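You operate a simulated robot arm through the tools that you are given. There is no shell and no other tool. Be economical: measure what you need, move in short steps, check, and stop when the job is done.

You run a simulated robot arm. Do the job below in one go: nothing can be reset, and whatever is moved stays where it is left.

## Task
Put the basil and the chives back in the herb carousel.
Fine: a bay each; finish with the empty bay in the gap.

The check looks at the end state, three seconds after you hand in, the way a careful person would. Anything else that was tipped, shoved, dropped, spilled or broken makes it a failure.

## Robot
A 7-joint arm with a two-finger parallel gripper, fixed in place. Base frame: the origin is at the foot of the arm, x ahead of it, y to its left, z up; the work surface is at about z = 0. Units: mm, degrees, N and s.
With the tool pointing down near the work surface it reaches from about 240 to 620 mm from the base axis. Its first joint turns from -66.0 to 66.0 degrees. Payload 2.6 kg.
Tool frame: the origin (TCP) lies between the finger pads and is the grasp point; the fingertips stand 30 mm ahead of it; z points along the fingers, y is the line along which they close. Largest opening 94 mm; finger width 28, thickness 10; the body of the gripper, 50 by 96 mm, starts 55 mm behind the TCP.
Orientation is told as [roll, pitch, yaw] about the base's x, y, z axes, in that order, counted from this pose: with the fingers straight down and closing along the base's y, the tool's x points along the base's -x, its y along +y and its z along -z.

## Interface
- The arm moves only by the tool apply_moves. Its argument "increments" is a list of rows, each an object (a shift or turn left out is 0, a gripper value left out holds the last) with "linear": the shift along the base's x, y, z in units of 500 mm (1.0 is 500 mm), a list of three; "rotation": the turn, a rotation vector about the base's x, y, z in units of 45 degrees (1.0 is 45 degrees), a list of three. In form: [{"linear": [x, y, z], "rotation": [ax, ay, az]}, ...]. A call has 1 to 20 rows; each row is the pose to reach, as a shift and turn from the pose commanded when the call began. "jaw" is the gripper command, from -1 (fully open) to 1 (shut), values between in proportion, set as the call begins (left out, the last holds). A call with a number of a shift or a turn outside -1 to 1 is refused whole. Each row takes 0.2 s and may step no farther than 50 mm and 8.6 degrees from the row before; otherwise, or with a gripper value out of range, the whole call is refused. Where a pose cannot be reached the arm comes as near as it can. A force on the tool above 70 N (or 10 N above the force at the start of the call, whichever is more), or a blocked arm, ends the call early, and 0.2 s more pass. The fingers move at their own pace (about 72 mm/s each) and stop on an object; they squeeze with about 29 N. The grip force told is the motor's: it shows also when the fingers shut on nothing. Time passes only in rows, and 0.2 s behind the last, so rows that repeat a pose let the fingers close. The reply holds the time, the measured pose of the TCP, the force on the tool along the base axes, the opening and the grip force, in the units named above and with some noise, with the torque about the TCP (base axes, N m) and any sound that the robot's microphone picked up.
- Cameras (640 x 400 px; columns grow to the right, rows downward): "scene" is fixed at [21.9, 404.4, 574.5]; the picture's right is [-0.84, -0.54, 0.00], its down [-0.29, 0.45, -0.85] and it looks along [0.46, -0.71, -0.53] (base axes); focal length 316 px, centre (320, 200). "wrist" rides on the gripper at [76, 14, -103] in the tool frame; the picture's right is [-0.18, 0.98, 0.00], its down [-0.75, -0.14, -0.64] and it looks along [-0.63, -0.12, 0.77] (tool axes); focal length 243 px, centre (320, 200). There is no depth. A picture from a camera that has moved, and an enlarged one, comes with that camera's place and axes in the base frame and with its lens. The place of the scene camera against the robot may be out by one fixed shift of up to 25 mm in any direction.
- capture(camera): a new picture of that camera. It takes no simulated time.
- enlarge(camera, box): a new picture of the part [left, top, right, bottom] of that camera's present view, enlarged. It takes no simulated time.
- hand_in(): hands the job in; it is judged then, once.

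Work in short steps. Places have to be worked out from the pictures, the camera data and where the tool is seen: move nearer, look again, correct. Check each grasp and each placing, and mend what went wrong. You have 120 turns and 84 pictures in all, those below and enlarged ones among them. Open the gripper and draw the arm clear of the work before you hand the job in, unless the task says otherwise; then end with one line.

The tools are called after "Call:" as a command line: name --argument value ..., lists and objects as JSON in quotes. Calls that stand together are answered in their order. apply_moves: Moves the arm, as the interface text tells. Its arguments: {"type":"object","properties":{"increments":{"type":"array","items":{"type":"object","properties":{"linear":{"type":"array","items":{"type":"number"}},"rotation":{"type":"array","items":{"type":"number"}}}}},"jaw":{"type":"number"}},"required":["increments"]} The other tools are called the same way: capture (camera) takes a picture; enlarge (camera, box) takes an enlarged picture of a part of a camera's view; hand_in () hands the job in.

At the start:

```text
time: 0.0
tcp_pos: [377.5, 28.6, 390.3]
tcp_rot: [0.0, 0.0, 0.1]
wrist_force: [-0.9, -0.6, -0.3]
moment: [-0.01, 0.01, -0.03]
finger_gap: 94.0
grip_force: 0.1
```

scene: 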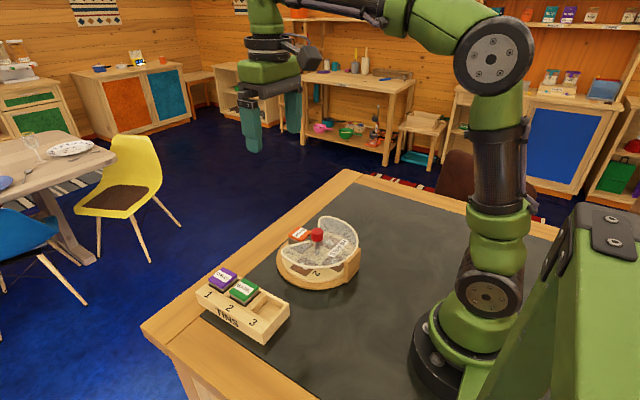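
wrist: 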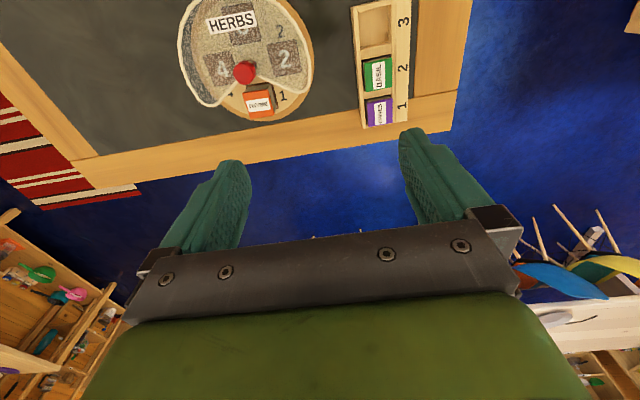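

I'll look closer at the carousel and the tin rack first.

Call:
enlarge --camera "scene" --box '[180, 200, 380, 350]'

Call:
enlarge --camera "wrist" --box '[150, 0, 450, 150]'

```text
2.67 times, centred on (280, 275) of scene
camera zoom: at [21.9, 404.4, 574.5], right [-0.84, -0.54, 0.0], down [-0.29, 0.45, -0.85], along [0.46, -0.71, -0.53], focal length 844 px, centre (427, 0)
```

zoom: 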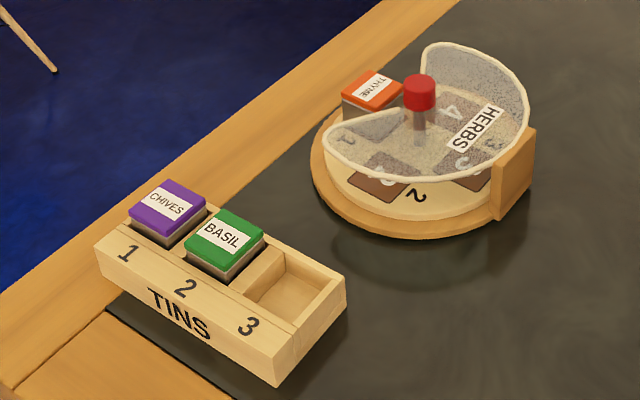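

```text
2.13 times, centred on (300, 75) of wrist
camera zoom: at [300.8, 44.3, 492.6], right [0.18, 0.98, 0.0], down [0.75, -0.14, 0.64], along [0.63, -0.12, -0.77], focal length 518 px, centre (363, 467)
```

zoom: 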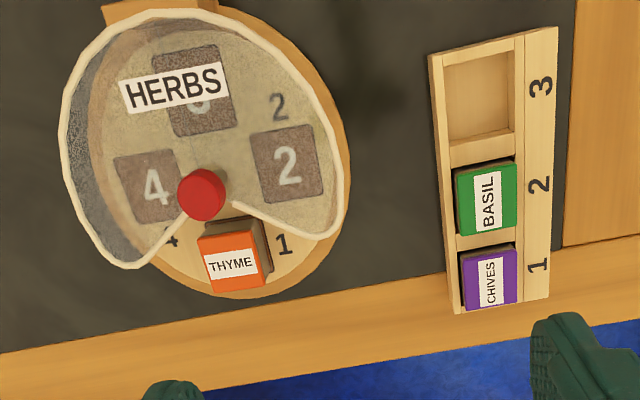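

The carousel's gap faces away from the base with thyme in bay 1. I'll move the wrist camera to a second viewpoint for parallax.

Call:
apply_moves --increments '[{"linear": [-0.04, -0.06, -0.03]}, {"linear": [-0.08, -0.12, -0.06]}, {"linear": [-0.12, -0.18, -0.09]}, {"linear": [-0.16, -0.22, -0.1]}, {"linear": [-0.16, -0.22, -0.1]}]'

Call:
capture --camera "wrist"

Call:
enlarge --camera "wrist" --box '[200, 0, 440, 150]'

```text
time: 1.2
tcp_pos: [296.8, -82.1, 342.1]
tcp_rot: [0.1, -0.1, 0.2]
wrist_force: [0.3, -0.1, 0.5]
moment: [-0.04, 0.01, 0.01]
finger_gap: 94.0
grip_force: 0.2
```

```text
79 pictures are left
camera wrist: at [220.1, -67.3, 444.7], right [0.18, 0.98, 0.0], down [0.75, -0.14, 0.64], along [0.63, -0.12, -0.77], focal length 243 px, centre (320, 200)
```

wrist: 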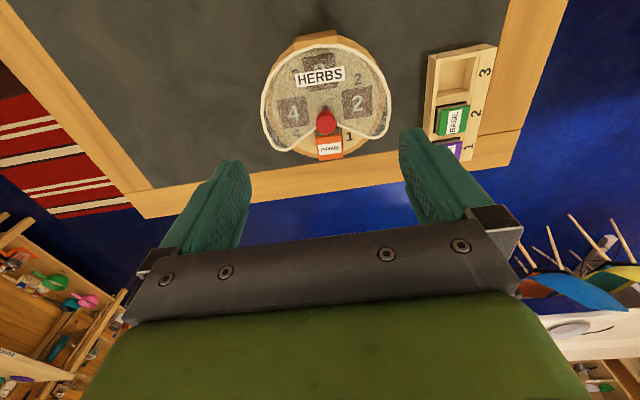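

```text
2.67 times, centred on (320, 75) of wrist
camera zoom: at [220.1, -67.3, 444.7], right [0.18, 0.98, 0.0], down [0.75, -0.14, 0.64], along [0.63, -0.12, -0.77], focal length 647 px, centre (320, 533)
```

zoom: 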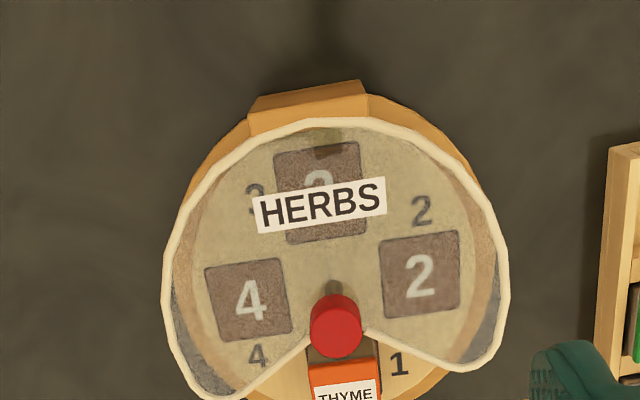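

Now a larger scene close-up of the carousel to understand the cover's shape and height.

Call:
enlarge --camera "scene" --box '[265, 205, 375, 300]'

```text
4.21 times, centred on (320, 252) of scene
camera zoom: at [21.8, 404.4, 574.5], right [-0.84, -0.54, 0.0], down [-0.29, 0.45, -0.85], along [0.46, -0.71, -0.53], focal length 1333 px, centre (320, -21)
```

zoom: 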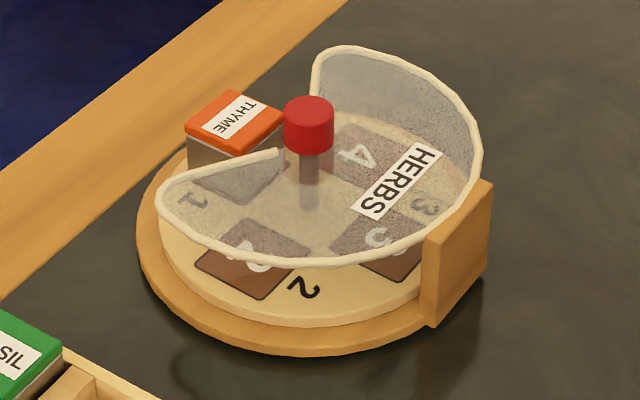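

The cover is a flat plate fixed to the post with a ~120° notch facing +x; the turntable turns by the red knob (centre ≈ (369,-86), top z≈85). Now a closer look at the rack.

Call:
apply_moves --increments '[{"linear": [0, 0.09, -0.03]}, {"linear": [0, 0.18, -0.06]}, {"linear": [0.0, 0.27, -0.1]}, {"linear": [0.0, 0.36, -0.12]}, {"linear": [0.0, 0.4, -0.14]}, {"linear": [0.0, 0.4, -0.14]}]'

Call:
enlarge --camera "wrist" --box '[200, 0, 440, 150]'

Call:
enlarge --camera "scene" --box '[190, 250, 300, 350]'

```text
time: 2.6
tcp_pos: [296.2, 119.2, 269.5]
tcp_rot: [0.1, -0.1, -0.1]
wrist_force: [0.5, 0.1, -1.0]
moment: [0.01, 0.0, -0.04]
finger_gap: 94.1
grip_force: 0.1
```

```text
2.67 times, centred on (320, 75) of wrist
camera zoom: at [219.9, 134.0, 373.0], right [0.18, 0.98, 0.0], down [0.75, -0.14, 0.64], along [0.63, -0.12, -0.77], focal length 647 px, centre (320, 533)
```

zoom: 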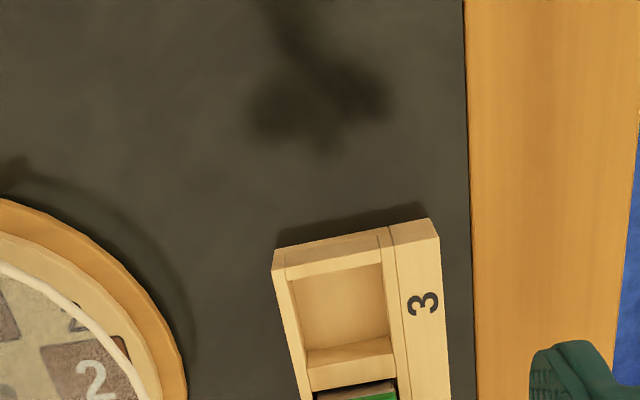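

```text
4.00 times, centred on (245, 300) of scene
camera zoom: at [21.8, 404.4, 574.5], right [-0.84, -0.54, 0.0], down [-0.29, 0.45, -0.85], along [0.46, -0.71, -0.53], focal length 1266 px, centre (620, -200)
```

zoom: 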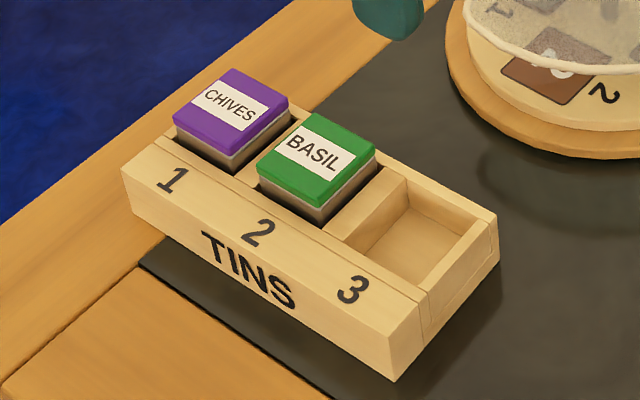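

The rack is about aligned with x. I move forward so that both tins are seen from above.

Call:
apply_moves --increments '[{"linear": [0.09, 0, 0]}, {"linear": [0.16, 0, 0]}, {"linear": [0.2, 0, 0]}, {"linear": [0.2, 0, 0]}]'

Call:
enlarge --camera "wrist" --box '[200, 0, 440, 150]'

```text
time: 3.6
tcp_pos: [396.7, 118.5, 272.1]
tcp_rot: [0.0, -0.1, 0.1]
wrist_force: [0.1, -0.4, 0.0]
moment: [0.01, -0.01, 0.03]
finger_gap: 93.8
grip_force: 0.0
```

```text
2.67 times, centred on (320, 75) of wrist
camera zoom: at [320.3, 134.3, 374.4], right [0.18, 0.98, 0.0], down [0.75, -0.14, 0.64], along [0.63, -0.12, -0.77], focal length 647 px, centre (320, 533)
```

zoom: 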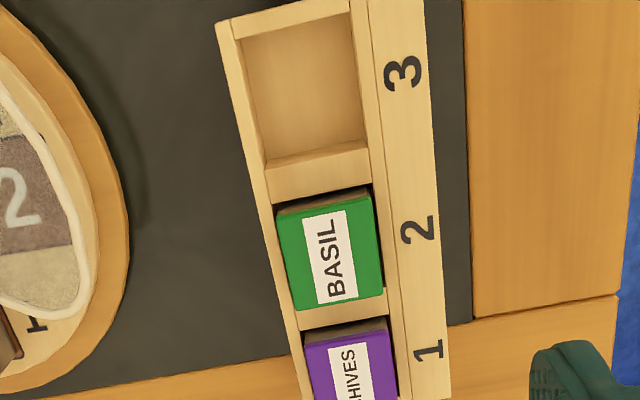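

Rack top ≈ z 25, tin tops ≈ 45, basil ≈ (419,121), chives ≈ (478,121). First I go above the knob to turn the table; the carousel needs an empty bay in the gap.

Call:
apply_moves --increments '[{"linear": [-0.009, -0.068, -0.03]}, {"linear": [-0.018, -0.136, -0.06]}, {"linear": [-0.028, -0.204, -0.09]}, {"linear": [-0.037, -0.272, -0.12]}, {"linear": [-0.046, -0.34, -0.15]}, {"linear": [-0.055, -0.408, -0.184]}, {"linear": [-0.055, -0.408, -0.184]}]'

Call:
capture --camera "wrist"

Call:
capture --camera "scene"

```text
time: 5.2
tcp_pos: [368.4, -84.3, 178.8]
tcp_rot: [0.1, 0.0, 0.1]
wrist_force: [-0.6, 1.0, 0.4]
moment: [0.02, 0.01, 0.02]
finger_gap: 94.1
grip_force: 0.1
```

```text
73 pictures are left
camera wrist: at [292.3, -69.9, 280.9], right [0.18, 0.98, 0.0], down [0.75, -0.14, 0.64], along [0.63, -0.12, -0.77], focal length 243 px, centre (320, 200)
```

wrist: 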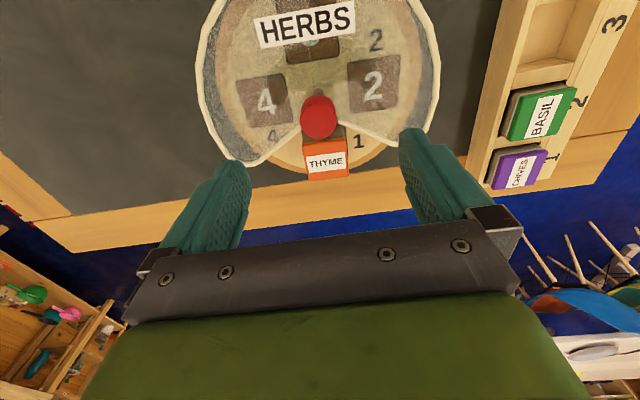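

```text
72 pictures are left
```

scene: 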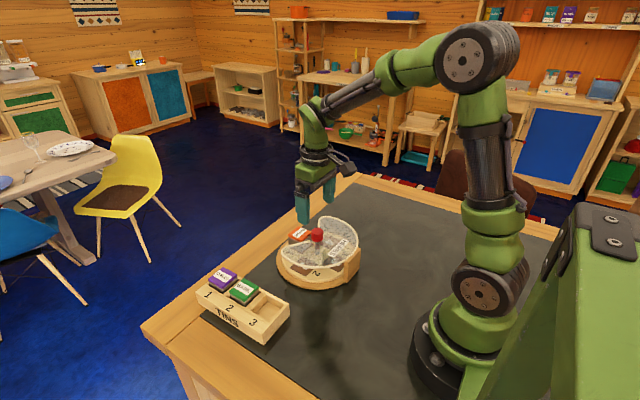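

Knob centre ≈ (371,-86). Lower to TCP z=125 (tips ≈95, just above knob top) and look.

Call:
apply_moves --increments '[{"linear": [0.005, -0.004, -0.06]}, {"linear": [0.005, -0.004, -0.108]}, {"linear": [0.005, -0.004, -0.108]}]'

Call:
enlarge --camera "wrist" --box '[180, 50, 460, 225]'

Call:
enlarge --camera "scene" --box '[255, 150, 375, 300]'

```text
time: 6.0
tcp_pos: [372.3, -87.0, 126.5]
tcp_rot: [0.1, -0.1, 0.0]
wrist_force: [0.6, -0.9, -0.3]
moment: [0.06, -0.03, 0.0]
finger_gap: 93.8
grip_force: 0.0
```

```text
2.29 times, centred on (320, 138) of wrist
camera zoom: at [295.0, -72.0, 228.6], right [0.18, 0.98, 0.0], down [0.75, -0.14, 0.64], along [0.63, -0.12, -0.77], focal length 555 px, centre (320, 343)
```

zoom: 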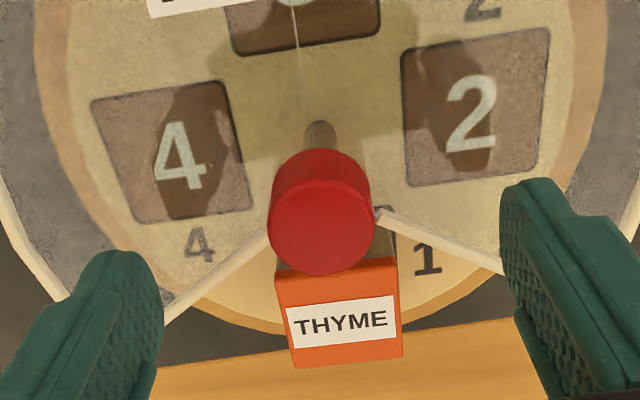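

```text
2.67 times, centred on (315, 225) of scene
camera zoom: at [21.9, 404.4, 574.5], right [-0.84, -0.54, 0.0], down [-0.29, 0.45, -0.85], along [0.46, -0.71, -0.53], focal length 844 px, centre (333, 133)
```

zoom: 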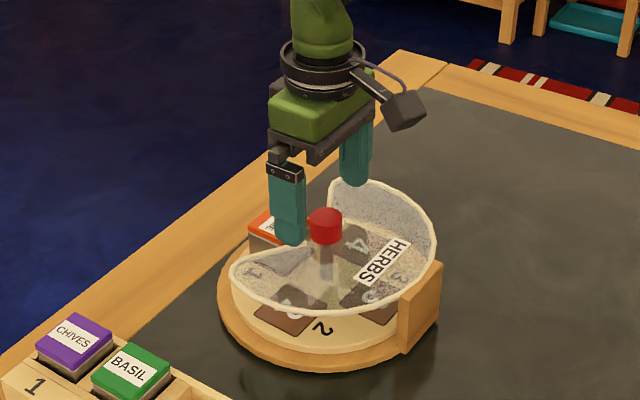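

Knob: top z≈84, diameter ≈31, centre (371,-86.3). I turn the hand to yaw −45° above the knob, then lower so the tips sit at z≈71 and grip.

Call:
apply_moves --increments '[{"linear": [-0.003, 0.002, 0], "rotation": [0, 0, -0.18]}, {"linear": [-0.003, 0.002, 0], "rotation": [0, 0, -0.36]}, {"linear": [-0.003, 0.002, 0], "rotation": [0, 0, -0.54]}, {"linear": [-0.003, 0.002, 0], "rotation": [0, 0, -0.72]}, {"linear": [-0.003, 0.002, 0], "rotation": [0, 0, -0.9]}, {"linear": [-0.003, 0.002, 0], "rotation": [0, 0, -1.0]}, {"linear": [-0.003, 0.002, -0.026], "rotation": [0, 0, -1.0]}, {"linear": [-0.003, 0.002, -0.046], "rotation": [0, 0, -1.0]}]'

Call:
capture --camera "wrist"

Call:
enlarge --camera "scene" --box '[255, 170, 375, 300]'

```text
time: 7.8
tcp_pos: [370.4, -85.9, 100.4]
tcp_rot: [0.1, -0.1, -45.1]
wrist_force: [0.0, 0.4, 0.1]
moment: [-0.02, -0.01, 0.01]
finger_gap: 93.8
grip_force: 0.1
```

```text
69 pictures are left
camera wrist: at [326.6, -20.5, 202.8], right [0.83, 0.56, 0.0], down [0.43, -0.63, 0.64], along [0.36, -0.53, -0.77], focal length 243 px, centre (320, 200)
```

wrist: 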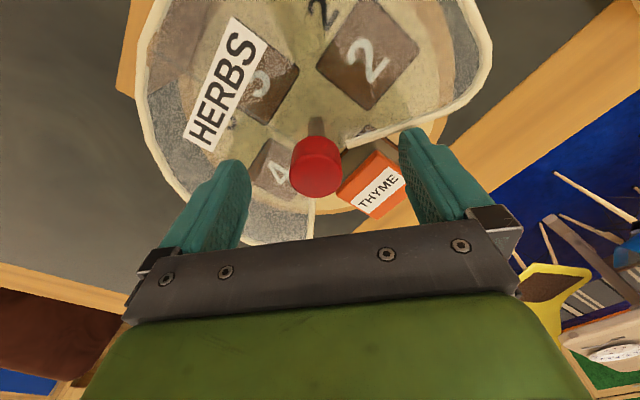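

```text
3.08 times, centred on (315, 235) of scene
camera zoom: at [21.9, 404.4, 574.5], right [-0.84, -0.54, 0.0], down [-0.29, 0.45, -0.85], along [0.46, -0.71, -0.53], focal length 974 px, centre (335, 92)
```

zoom: 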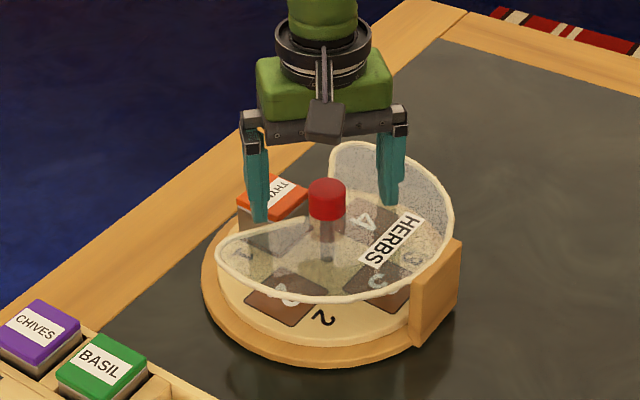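

The knob is centred between the fingers. Close on it.

Call:
apply_moves --increments '[{}, {}, {}]' --jaw 1

Call:
enlarge --camera "scene" --box '[255, 170, 375, 300]'

```text
time: 8.6
tcp_pos: [370.5, -84.4, 100.9]
tcp_rot: [0.0, -0.1, -44.8]
wrist_force: [-1.1, -4.5, -0.2]
moment: [0.0, 0.11, -0.02]
finger_gap: 28.9
grip_force: 28.7
```

```text
3.08 times, centred on (315, 235) of scene
camera zoom: at [21.9, 404.4, 574.5], right [-0.84, -0.54, 0.0], down [-0.29, 0.45, -0.85], along [0.46, -0.71, -0.53], focal length 974 px, centre (335, 92)
```

zoom: 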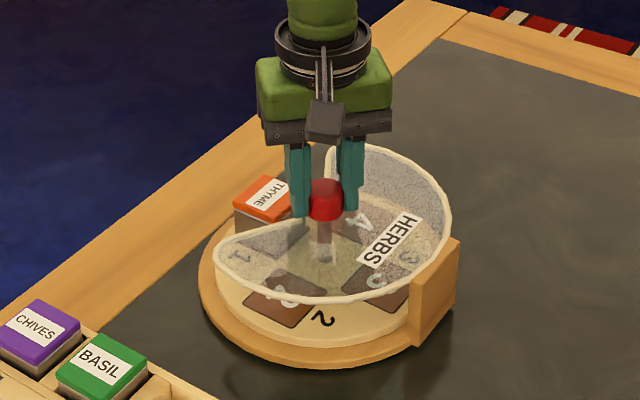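

Gripped (29 mm), the carousel nudged perhaps 2 mm. Turn gently CCW by 24° and check that only the turntable turns.

Call:
apply_moves --increments '[{"rotation": [0, 0, 0.1]}, {"rotation": [0, 0, 0.2]}, {"rotation": [0, 0, 0.3]}, {"rotation": [0, 0, 0.4]}, {"rotation": [0, 0, 0.5]}]'

Call:
enlarge --camera "scene" --box '[255, 170, 375, 300]'

```text
time: 9.8
tcp_pos: [370.8, -85.9, 101.4]
tcp_rot: [0.0, -0.1, -22.3]
wrist_force: [0.2, -0.9, -0.6]
moment: [0.02, -0.08, -0.04]
finger_gap: 28.7
grip_force: 29.2
```

```text
3.08 times, centred on (315, 235) of scene
camera zoom: at [21.9, 404.4, 574.5], right [-0.84, -0.54, 0.0], down [-0.29, 0.45, -0.85], along [0.46, -0.71, -0.53], focal length 974 px, centre (335, 92)
```

zoom: 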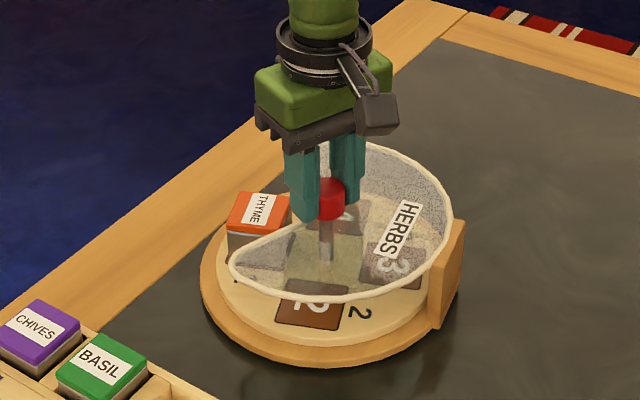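

The whole base seems to have turned partly too. I look from the wrist camera to measure turntable versus base.

Call:
capture --camera "wrist"

```text
65 pictures are left
camera wrist: at [304.9, -42.9, 203.6], right [0.54, 0.84, 0.0], down [0.64, -0.42, 0.64], along [0.54, -0.35, -0.77], focal length 243 px, centre (320, 200)
```

wrist: 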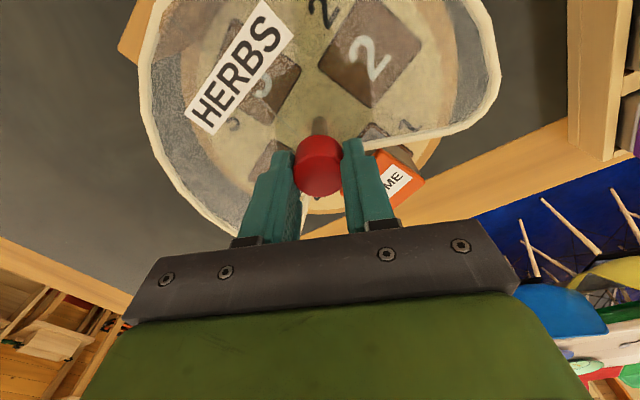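

The turntable turned 22° and the base dragged ~10°. Pressing down should add friction at the base; I press slightly and see the force.

Call:
apply_moves --increments '[{"linear": [0, 0, -0.003]}, {"linear": [0, 0, -0.006]}, {"linear": [0, 0, -0.006]}]'

```text
time: 10.6
tcp_pos: [370.3, -86.1, 100.5]
tcp_rot: [0.1, -0.2, -22.6]
wrist_force: [-24.4, 2.8, 46.6]
moment: [-0.24, 1.13, 0.06]
finger_gap: 28.7
grip_force: 29.0
```

Pressing gives 47 N with some side force; I ease to about half, then turn slowly 16°.

Call:
apply_moves --increments '[{"linear": [0, 0, 0.003]}, {"linear": [0, 0, 0.003], "rotation": [0, 0, 0.04]}, {"linear": [0, 0, 0.003], "rotation": [0, 0, 0.08]}, {"linear": [0, 0, 0.003], "rotation": [0, 0, 0.12]}, {"linear": [0, 0, 0.003], "rotation": [0, 0, 0.16]}, {"linear": [0, 0, 0.003], "rotation": [0, 0, 0.2]}, {"linear": [0, 0, 0.003], "rotation": [0, 0, 0.24]}, {"linear": [0, 0, 0.003], "rotation": [0, 0, 0.28]}, {"linear": [0, 0, 0.003], "rotation": [0, 0, 0.32]}, {"linear": [0, 0, 0.003], "rotation": [0, 0, 0.36]}]'

Call:
enlarge --camera "scene" --box '[255, 170, 375, 300]'

```text
time: 12.8
tcp_pos: [371.0, -85.1, 99.9]
tcp_rot: [0.2, -0.1, -6.1]
wrist_force: [-16.0, 1.8, 36.5]
moment: [-0.3, 0.63, -0.3]
finger_gap: 28.7
grip_force: 29.0
```

```text
3.08 times, centred on (315, 235) of scene
camera zoom: at [21.7, 404.5, 574.4], right [-0.84, -0.54, 0.0], down [-0.29, 0.45, -0.85], along [0.46, -0.71, -0.53], focal length 974 px, centre (335, 92)
```

zoom: 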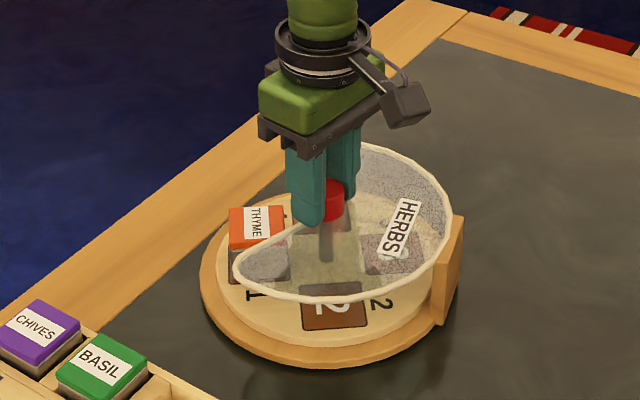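

Now mostly the turntable turns. Check that thyme passes beneath the cover.

Call:
enlarge --camera "scene" --box '[288, 228, 338, 278]'

Call:
enlarge --camera "wrist" --box '[140, 0, 500, 240]'

```text
8.00 times, centred on (313, 253) of scene
camera zoom: at [21.7, 404.5, 574.4], right [-0.84, -0.54, 0.0], down [-0.29, 0.45, -0.85], along [0.46, -0.71, -0.53], focal length 2532 px, centre (376, -224)
```

zoom: 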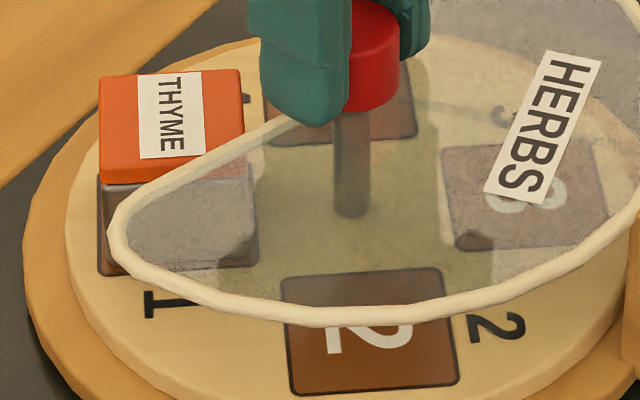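

```text
1.67 times, centred on (320, 120) of wrist
camera zoom: at [296.5, -62.4, 202.5], right [0.29, 0.96, 0.0], down [0.73, -0.22, 0.64], along [0.62, -0.18, -0.77], focal length 404 px, centre (320, 333)
```

zoom: 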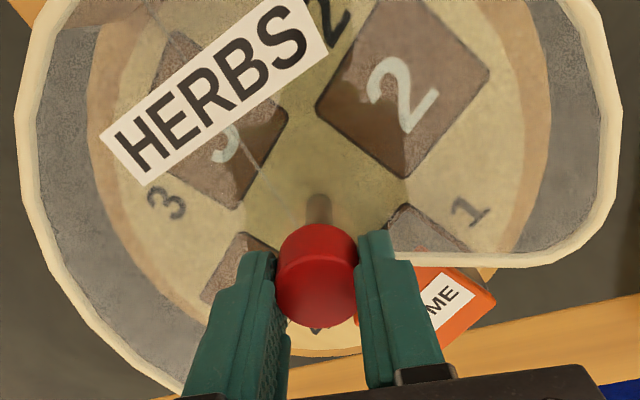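

Geometry is inconclusive by a few mm but the tins are meant to fit under. I turn a further 11° and watch the torque and picture.

Call:
apply_moves --increments '[{"rotation": [0, 0, 0.04]}, {"rotation": [0, 0, 0.08]}, {"rotation": [0, 0, 0.12]}, {"rotation": [0, 0, 0.16]}, {"rotation": [0, 0, 0.2]}, {"rotation": [0, 0, 0.24]}]'

Call:
enlarge --camera "scene" --box '[275, 220, 365, 290]'

```text
time: 14.2
tcp_pos: [371.0, -85.4, 100.6]
tcp_rot: [0.1, -0.2, 4.6]
wrist_force: [-11.7, 3.0, 34.1]
moment: [-0.26, 0.67, -0.22]
finger_gap: 29.1
grip_force: 28.7
```

```text
5.71 times, centred on (320, 255) of scene
camera zoom: at [21.7, 404.5, 574.4], right [-0.84, -0.54, 0.0], down [-0.29, 0.45, -0.85], along [0.46, -0.71, -0.53], focal length 1808 px, centre (320, -114)
```

zoom: 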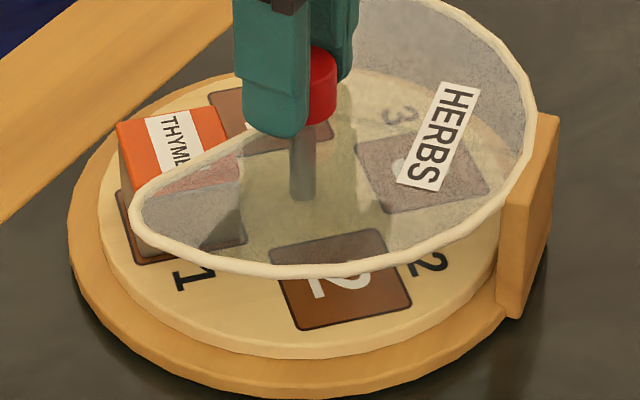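

Thyme is sliding beneath the cover cleanly, base not moving. Continue 40° slowly.

Call:
apply_moves --increments '[{"rotation": [0, 0, 0.06]}, {"rotation": [0, 0, 0.12]}, {"rotation": [0, 0, 0.18]}, {"rotation": [0, 0, 0.24]}, {"rotation": [0, 0, 0.3]}, {"rotation": [0, 0, 0.36]}, {"rotation": [0, 0, 0.42]}, {"rotation": [0, 0, 0.48]}, {"rotation": [0, 0, 0.54]}, {"rotation": [0, 0, 0.6]}, {"rotation": [0, 0, 0.66]}, {"rotation": [0, 0, 0.72]}, {"rotation": [0, 0, 0.78]}, {"rotation": [0, 0, 0.84]}, {"rotation": [0, 0, 0.9]}]'

Call:
enlarge --camera "scene" --box '[275, 220, 365, 290]'

Call:
capture --camera "wrist"

```text
time: 17.4
tcp_pos: [371.3, -86.3, 99.6]
tcp_rot: [0.1, -0.1, 45.1]
wrist_force: [-9.4, 10.8, 25.0]
moment: [0.05, 0.2, -0.09]
finger_gap: 28.8
grip_force: 28.8
```

```text
5.71 times, centred on (320, 255) of scene
camera zoom: at [21.7, 404.5, 574.5], right [-0.84, -0.54, 0.0], down [-0.29, 0.45, -0.85], along [0.46, -0.71, -0.53], focal length 1808 px, centre (320, -114)
```

zoom: 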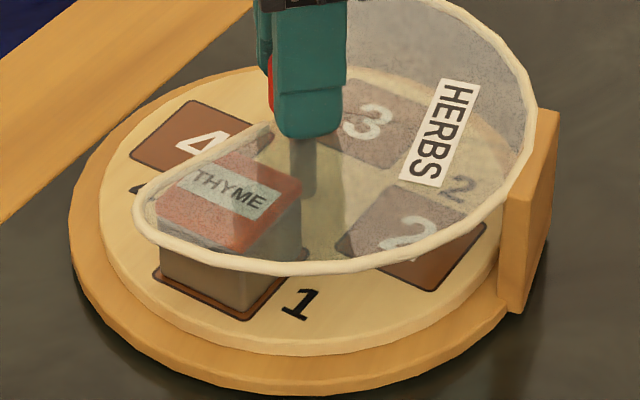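

```text
59 pictures are left
camera wrist: at [307.2, -129.1, 202.5], right [-0.57, 0.82, 0.0], down [0.63, 0.43, 0.64], along [0.53, 0.37, -0.77], focal length 243 px, centre (320, 200)
```

wrist: 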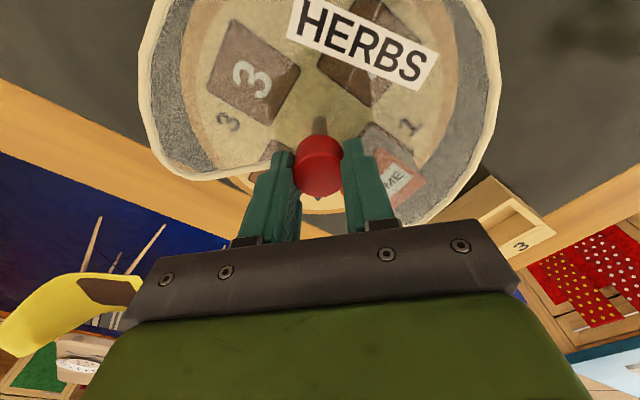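

The tin fits under the cover. Base has turned about +14°; since the first fast, unpressed turn dragged it, I use a fast unpressed clockwise twist of 24° to bring the base back.

Call:
apply_moves --increments '[{"linear": [0, 0, 0.004]}, {"linear": [0, 0, 0.004], "rotation": [0, 0, -0.18]}, {"linear": [0, 0, 0.004], "rotation": [0, 0, -0.36]}, {"linear": [0, 0, 0.004], "rotation": [0, 0, -0.54]}]'

Call:
enlarge --camera "scene" --box '[275, 220, 365, 290]'

```text
time: 18.4
tcp_pos: [371.0, -86.5, 101.6]
tcp_rot: [0.0, 0.0, 20.7]
wrist_force: [0.7, 0.4, -0.9]
moment: [0.01, -0.12, -0.01]
finger_gap: 28.8
grip_force: 29.2
```

```text
5.71 times, centred on (320, 255) of scene
camera zoom: at [21.9, 404.4, 574.5], right [-0.84, -0.54, 0.0], down [-0.29, 0.45, -0.85], along [0.46, -0.71, -0.53], focal length 1808 px, centre (320, -114)
```

zoom: 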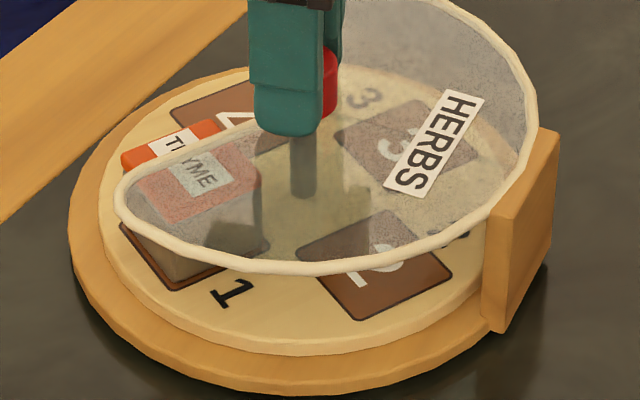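

Works: the base came back ~6°. Another fast 32° clockwise.

Call:
apply_moves --increments '[{"rotation": [0, 0, -0.19]}, {"rotation": [0, 0, -0.38]}, {"rotation": [0, 0, -0.57]}, {"rotation": [0, 0, -0.72]}]'

Call:
enlarge --camera "scene" --box '[275, 220, 365, 290]'

```text
time: 19.4
tcp_pos: [372.3, -84.9, 102.4]
tcp_rot: [0.1, -0.1, -11.8]
wrist_force: [0.1, 0.2, -0.1]
moment: [-0.03, -0.07, 0.04]
finger_gap: 28.7
grip_force: 28.8
```

```text
5.71 times, centred on (320, 255) of scene
camera zoom: at [21.9, 404.4, 574.5], right [-0.84, -0.54, 0.0], down [-0.29, 0.45, -0.85], along [0.46, -0.71, -0.53], focal length 1808 px, centre (320, -114)
```

zoom: 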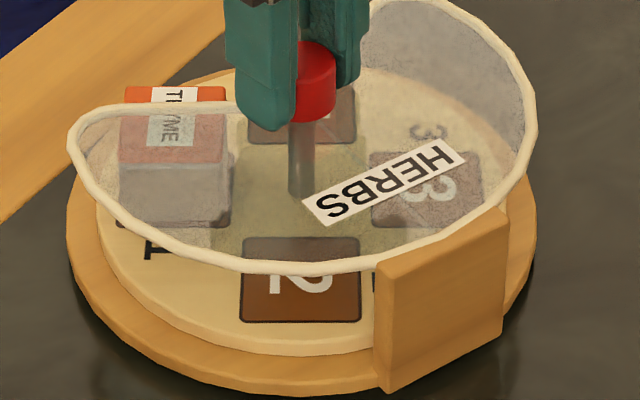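

Unpressed, the whole carousel rotates with the hand; pressed, only the turntable does. So I now have control: unpressed, turn CCW ~22.5° to restore the base heading.

Call:
apply_moves --increments '[{"rotation": [0, 0, 0.1]}, {"rotation": [0, 0, 0.2]}, {"rotation": [0, 0, 0.3]}, {"rotation": [0, 0, 0.4]}, {"rotation": [0, 0, 0.5]}]'

Call:
enlarge --camera "scene" --box '[265, 205, 375, 300]'

```text
time: 20.6
tcp_pos: [370.8, -85.4, 102.3]
tcp_rot: [0.1, -0.1, 10.8]
wrist_force: [-0.5, -0.2, -11.2]
moment: [-0.04, -0.08, -0.06]
finger_gap: 28.8
grip_force: 28.7
```

```text
4.21 times, centred on (320, 252) of scene
camera zoom: at [21.9, 404.4, 574.5], right [-0.84, -0.54, 0.0], down [-0.29, 0.45, -0.85], along [0.46, -0.71, -0.53], focal length 1333 px, centre (320, -21)
```

zoom: 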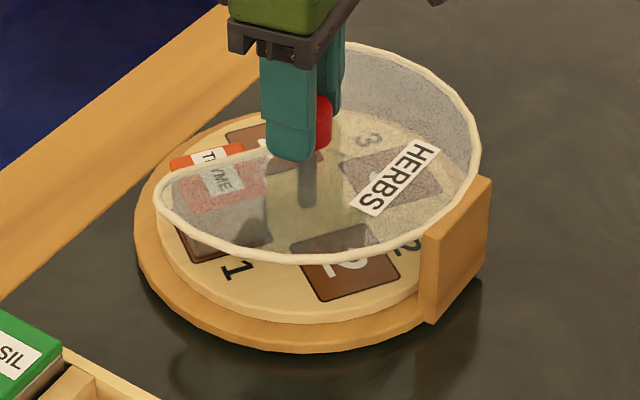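

Base is restored almost exactly. Now press down and turn the turntable another ~34° slowly.

Call:
apply_moves --increments '[{"linear": [0, 0, -0.003]}, {"linear": [0, 0, -0.006]}, {"linear": [0, 0, -0.006], "rotation": [0, 0, 0.05]}, {"linear": [0, 0, -0.006], "rotation": [0, 0, 0.1]}, {"linear": [0, 0, -0.006], "rotation": [0, 0, 0.15]}, {"linear": [0, 0, -0.006], "rotation": [0, 0, 0.2]}, {"linear": [0, 0, -0.006], "rotation": [0, 0, 0.25]}, {"linear": [0, 0, -0.006], "rotation": [0, 0, 0.3]}, {"linear": [0, 0, -0.006], "rotation": [0, 0, 0.35]}, {"linear": [0, 0, -0.006], "rotation": [0, 0, 0.4]}, {"linear": [0, 0, -0.006], "rotation": [0, 0, 0.45]}, {"linear": [0, 0, -0.006], "rotation": [0, 0, 0.5]}, {"linear": [0, 0, -0.006], "rotation": [0, 0, 0.55]}, {"linear": [0, 0, -0.006], "rotation": [0, 0, 0.6]}, {"linear": [0, 0, -0.006], "rotation": [0, 0, 0.65]}, {"linear": [0, 0, -0.006], "rotation": [0, 0, 0.7]}, {"linear": [0, 0, -0.006], "rotation": [0, 0, 0.75]}]'

Call:
enlarge --camera "scene" --box '[265, 205, 375, 300]'

```text
time: 24.2
tcp_pos: [370.4, -83.8, 100.2]
tcp_rot: [-0.1, -0.1, 44.7]
wrist_force: [-12.8, 14.8, 43.9]
moment: [0.04, 0.3, -0.38]
finger_gap: 28.8
grip_force: 28.9
```

```text
4.21 times, centred on (320, 252) of scene
camera zoom: at [21.6, 404.5, 574.4], right [-0.84, -0.54, 0.0], down [-0.29, 0.45, -0.85], along [0.46, -0.71, -0.53], focal length 1333 px, centre (320, -21)
```

zoom: 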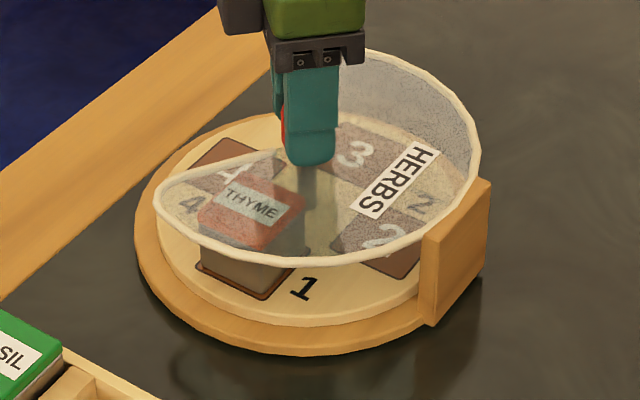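

Aligned: bay 4 is now in the gap with the base undisturbed. Relieve the press, open, then rise straight up.

Call:
apply_moves --increments '[{"linear": [0, 0, 0.004]}, {"linear": [0, 0, 0.004]}]'

Call:
apply_moves --increments '[{}, {}, {}, {}, {"linear": [0, 0, 0.06]}, {"linear": [0, 0, 0.14]}, {"linear": [0, 0, 0.2]}]' --jaw -1

Call:
apply_moves --increments '[{"rotation": [0, 0, -0.18]}, {"rotation": [0, 0, -0.36]}, {"rotation": [0, 0, -0.54]}, {"rotation": [0, 0, -0.72]}, {"rotation": [0, 0, -0.9]}, {"rotation": [0, 0, -1.0]}, {"linear": [-0.06, 0, 0], "rotation": [0, 0, -1.0]}, {"linear": [-0.08, 0, 0], "rotation": [0, 0, -1.0]}]'

Call:
capture --camera "wrist"

Call:
enlarge --camera "scene" --box '[265, 205, 375, 300]'

```text
time: 24.8
tcp_pos: [371.1, -85.7, 100.1]
tcp_rot: [0.2, -0.1, 44.8]
wrist_force: [-0.7, 13.5, 14.2]
moment: [0.47, -0.73, 0.31]
finger_gap: 28.8
grip_force: 29.7
```

```text
time: 26.4
tcp_pos: [371.3, -86.6, 203.6]
tcp_rot: [0.1, -0.1, 44.7]
wrist_force: [-0.4, -0.9, -0.4]
moment: [-0.03, -0.02, 0.04]
finger_gap: 93.9
grip_force: 0.1
```

```text
time: 28.2
tcp_pos: [329.5, -87.2, 201.8]
tcp_rot: [0.1, -0.2, -0.3]
wrist_force: [1.1, 0.0, 0.1]
moment: [0.01, 0.0, 0.04]
finger_gap: 93.9
grip_force: 0.1
```

```text
54 pictures are left
camera wrist: at [253.5, -70.1, 303.9], right [0.19, 0.98, 0.0], down [0.75, -0.15, 0.64], along [0.63, -0.12, -0.77], focal length 243 px, centre (320, 200)
```

wrist: 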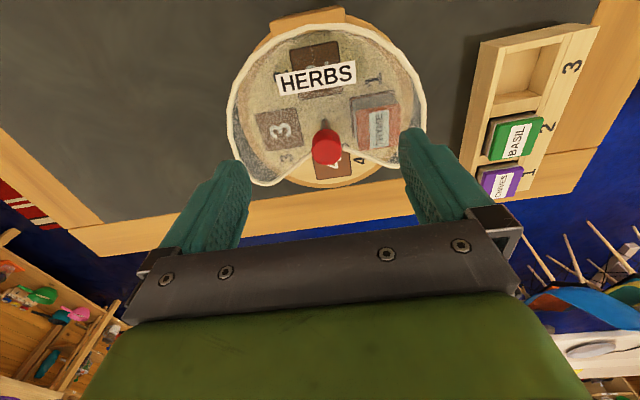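

```text
4.21 times, centred on (320, 252) of scene
camera zoom: at [21.9, 404.4, 574.5], right [-0.84, -0.54, 0.0], down [-0.29, 0.45, -0.85], along [0.46, -0.71, -0.53], focal length 1333 px, centre (320, -21)
```

zoom: 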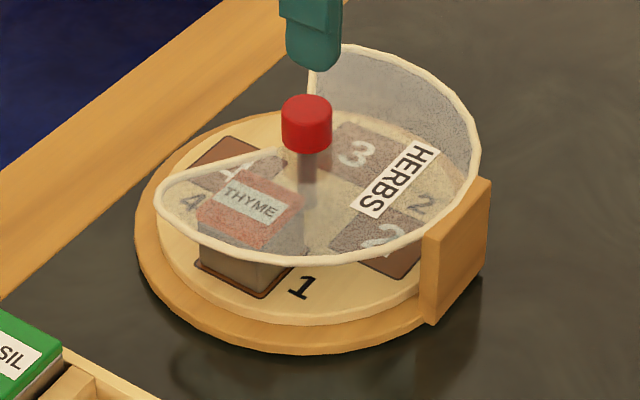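

Carousel good. Now move forward to see bay 4 clear of the knob and measure it.

Call:
apply_moves --increments '[{"linear": [0.09, 0, 0]}, {"linear": [0.16, 0, 0]}, {"linear": [0.16, 0, 0]}]'

Call:
enlarge --camera "wrist" --box '[220, 0, 440, 160]'

```text
time: 29.0
tcp_pos: [410.2, -88.3, 201.4]
tcp_rot: [0.1, -0.1, -0.4]
wrist_force: [0.6, -0.7, 0.6]
moment: [0.01, 0.01, 0.02]
finger_gap: 94.2
grip_force: 0.1
```

```text
2.50 times, centred on (330, 80) of wrist
camera zoom: at [334.3, -72.2, 303.9], right [0.19, 0.98, 0.0], down [0.75, -0.15, 0.64], along [0.63, -0.12, -0.77], focal length 606 px, centre (295, 500)
```

zoom: 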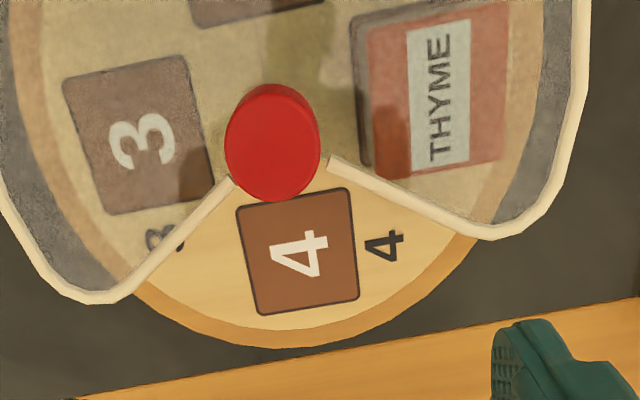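

Bay 4 centre ≈ (423,-86), square to the axes, 47 mm. Now go over the basil at ≈(419,121).

Call:
apply_moves --increments '[{"linear": [0.003, 0.09, 0]}, {"linear": [0.006, 0.18, 0]}, {"linear": [0.009, 0.27, 0]}, {"linear": [0.012, 0.36, 0]}, {"linear": [0.016, 0.42, -0.05]}, {"linear": [0.016, 0.42, -0.13]}, {"linear": [0.016, 0.42, -0.18]}, {"linear": [0.016, 0.42, -0.18]}]'

Call:
enlarge --camera "wrist" --box '[180, 20, 460, 220]'

Call:
enlarge --camera "scene" --box '[190, 230, 310, 350]'

```text
time: 30.8
tcp_pos: [418.8, 125.0, 110.9]
tcp_rot: [0.1, -0.1, -0.5]
wrist_force: [-0.7, -1.2, 0.8]
moment: [0.0, 0.0, 0.03]
finger_gap: 94.1
grip_force: 0.0
```

```text
2.00 times, centred on (320, 120) of wrist
camera zoom: at [343.2, 140.6, 212.7], right [0.19, 0.98, 0.0], down [0.75, -0.15, 0.64], along [0.63, -0.12, -0.77], focal length 485 px, centre (320, 360)
```

zoom: 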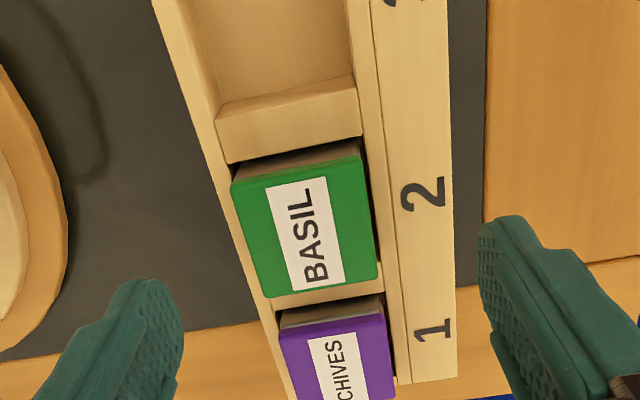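

```text
3.33 times, centred on (250, 290) of scene
camera zoom: at [21.9, 404.4, 574.5], right [-0.84, -0.54, 0.0], down [-0.29, 0.45, -0.85], along [0.46, -0.71, -0.53], focal length 1055 px, centre (553, -100)
```

zoom: 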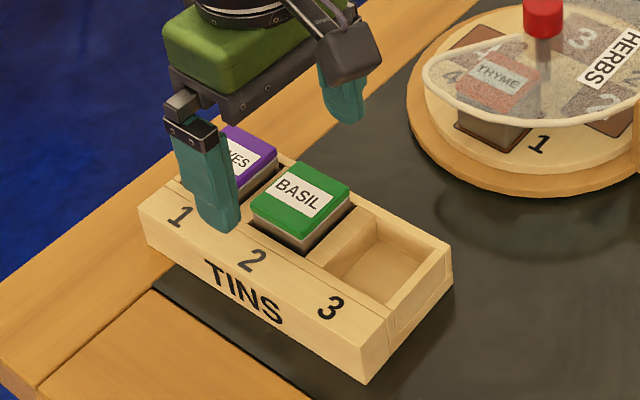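

Basil ≈ (418.8,122.9), 44 mm wide, top ≈ 50. Lower to TCP z≈66 (tips 36) and check against the rack top.

Call:
apply_moves --increments '[{"linear": [0, -0.001, -0.04]}, {"linear": [0, -0.001, -0.07]}, {"linear": [0, -0.001, -0.09]}, {"linear": [0, -0.001, -0.09]}]'

Call:
enlarge --camera "scene" --box '[190, 240, 310, 340]'

Call:
enlarge --camera "wrist" --box '[160, 70, 480, 270]'

```text
time: 31.8
tcp_pos: [418.5, 124.6, 66.0]
tcp_rot: [0.0, 0.0, -0.4]
wrist_force: [0.3, 0.4, -0.6]
moment: [-0.01, -0.03, 0.06]
finger_gap: 94.1
grip_force: 0.1
```

```text
4.00 times, centred on (250, 290) of scene
camera zoom: at [21.9, 404.4, 574.5], right [-0.84, -0.54, 0.0], down [-0.29, 0.45, -0.85], along [0.46, -0.71, -0.53], focal length 1266 px, centre (600, -160)
```

zoom: 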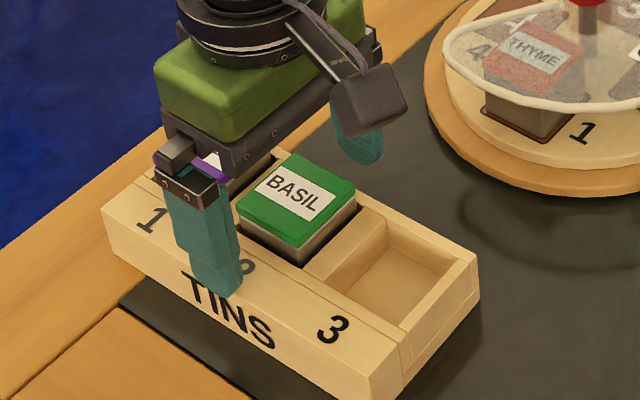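

```text
2.00 times, centred on (320, 170) of wrist
camera zoom: at [342.4, 138.8, 169.0], right [0.19, 0.98, 0.0], down [0.75, -0.15, 0.64], along [0.63, -0.12, -0.77], focal length 485 px, centre (320, 260)
```

zoom: 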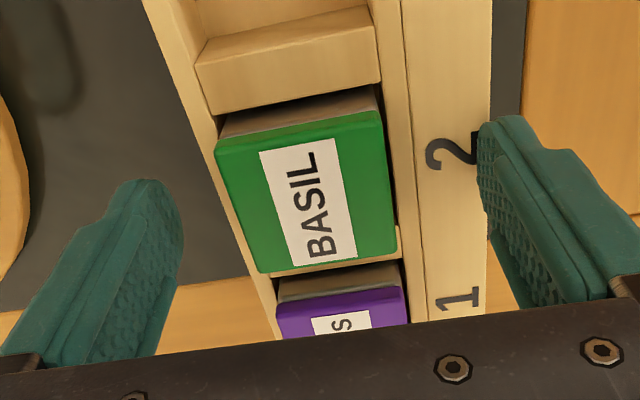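

Fingers straddle the basil; shift y by −1.2 and lower 5 mm more, then close.

Call:
apply_moves --increments '[{"linear": [0, -0.0024, 0], "rotation": [0, 0, 0.025]}, {"linear": [0, -0.0024, -0.005], "rotation": [0, 0, 0.025]}, {"linear": [0, -0.0024, -0.01], "rotation": [0, 0, 0.025]}]'

Call:
apply_moves --increments '[{}, {}, {}]' --jaw 1

Call:
enlarge --camera "scene" --box '[190, 240, 310, 340]'

```text
time: 32.6
tcp_pos: [419.7, 124.5, 65.3]
tcp_rot: [0.3, -0.3, 0.8]
wrist_force: [-21.7, -6.3, 54.6]
moment: [2.46, 0.98, 1.1]
finger_gap: 91.2
grip_force: 0.0
```

```text
time: 33.4
tcp_pos: [422.4, 121.7, 66.4]
tcp_rot: [0.0, -0.9, 0.5]
wrist_force: [4.5, -4.5, 44.9]
moment: [-0.03, 0.55, 0.01]
finger_gap: 44.0
grip_force: 29.0
```

```text
4.00 times, centred on (250, 290) of scene
camera zoom: at [21.7, 404.4, 574.5], right [-0.84, -0.54, 0.0], down [-0.29, 0.45, -0.85], along [0.46, -0.71, -0.53], focal length 1266 px, centre (600, -160)
```

zoom: 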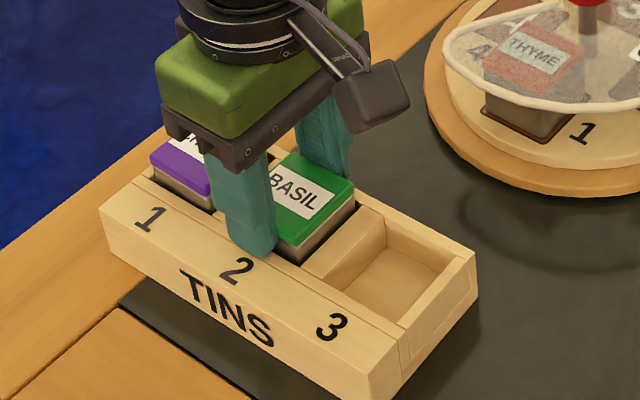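

The fingertips touched the rack top (z≈35), and basil is gripped at 44 mm. Lift straight up.

Call:
apply_moves --increments '[{"linear": [0, 0, 0.01]}, {"linear": [0, 0, 0.03]}, {"linear": [0, 0, 0.06]}, {"linear": [0, 0, 0.1]}, {"linear": [0, 0, 0.16]}, {"linear": [0, 0, 0.2]}, {"linear": [0, 0, 0.2]}]'

Call:
capture --camera "wrist"

Call:
enlarge --camera "scene" --box '[190, 160, 350, 340]'

```text
time: 35.0
tcp_pos: [420.4, 123.5, 163.2]
tcp_rot: [0.0, 0.0, 0.7]
wrist_force: [0.2, -0.7, -0.2]
moment: [-0.02, 0.01, -0.01]
finger_gap: 44.3
grip_force: 28.9
```

```text
46 pictures are left
camera wrist: at [343.0, 137.5, 265.2], right [0.17, 0.99, 0.0], down [0.75, -0.13, 0.64], along [0.63, -0.11, -0.77], focal length 243 px, centre (320, 200)
```

wrist: 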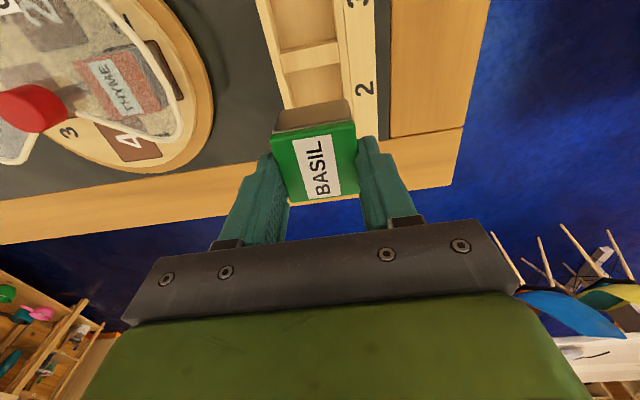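

```text
2.22 times, centred on (270, 250) of scene
camera zoom: at [21.9, 404.4, 574.5], right [-0.84, -0.54, 0.0], down [-0.29, 0.45, -0.85], along [0.46, -0.71, -0.53], focal length 703 px, centre (431, 89)
```

zoom: 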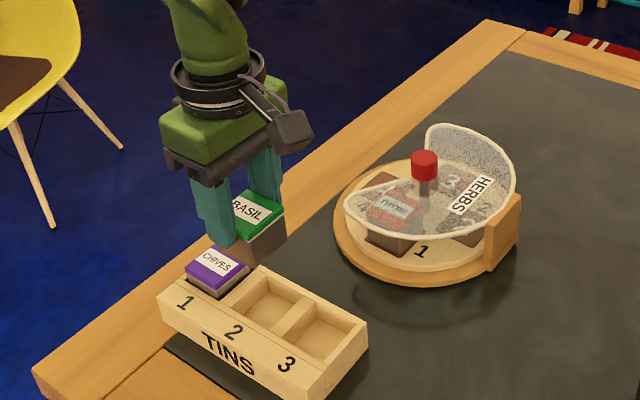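

Basil is held firmly, centred in y, about 4 mm toward −x from the TCP. Carry it over bay 4 (TCP target (427,-86)) at height.

Call:
apply_moves --increments '[{"linear": [0.003, -0.08, 0.01]}, {"linear": [0.006, -0.16, 0.02]}, {"linear": [0.009, -0.24, 0.02]}, {"linear": [0.012, -0.32, 0.02], "rotation": [0, 0, -0.015]}, {"linear": [0.016, -0.4, 0.02], "rotation": [0, 0, -0.015]}, {"linear": [0.016, -0.417, 0.02], "rotation": [0, 0, -0.015]}, {"linear": [0.016, -0.417, -0.03], "rotation": [0, 0, -0.015]}, {"linear": [0.016, -0.417, -0.07], "rotation": [0, 0, -0.015]}, {"linear": [0.016, -0.417, -0.07], "rotation": [0, 0, -0.015]}]'

Call:
capture --camera "wrist"

Call:
enlarge --camera "scene" --box '[255, 180, 375, 300]'

```text
time: 37.0
tcp_pos: [425.4, -88.4, 123.1]
tcp_rot: [0.1, -0.1, -0.1]
wrist_force: [-0.5, 0.1, -0.3]
moment: [0.04, -0.01, -0.01]
finger_gap: 44.1
grip_force: 29.5
```

```text
44 pictures are left
camera wrist: at [349.3, -72.8, 226.7], right [0.18, 0.98, 0.0], down [0.75, -0.14, 0.64], along [0.63, -0.12, -0.77], focal length 243 px, centre (320, 200)
```

wrist: 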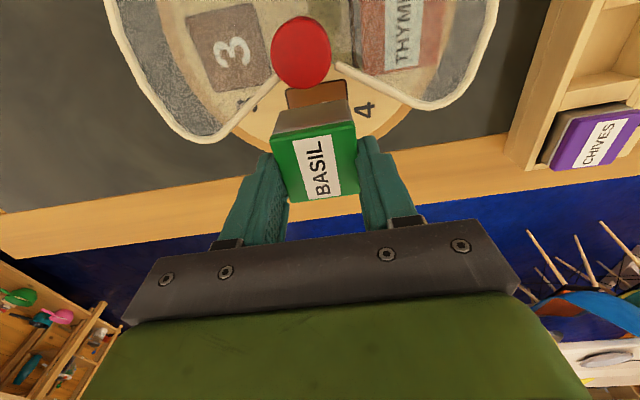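

```text
3.33 times, centred on (315, 240) of scene
camera zoom: at [21.9, 404.4, 574.5], right [-0.84, -0.54, 0.0], down [-0.29, 0.45, -0.85], along [0.46, -0.71, -0.53], focal length 1055 px, centre (337, 67)
```

zoom: 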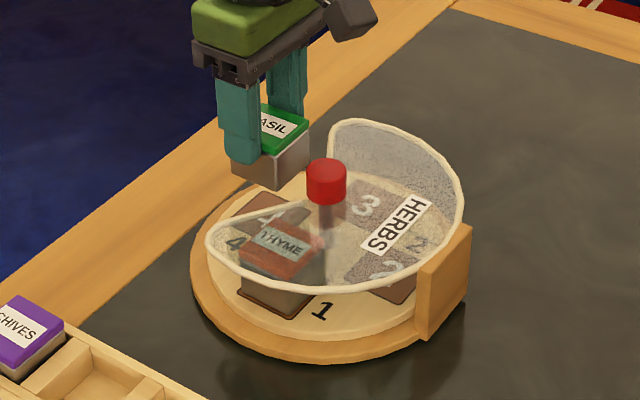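

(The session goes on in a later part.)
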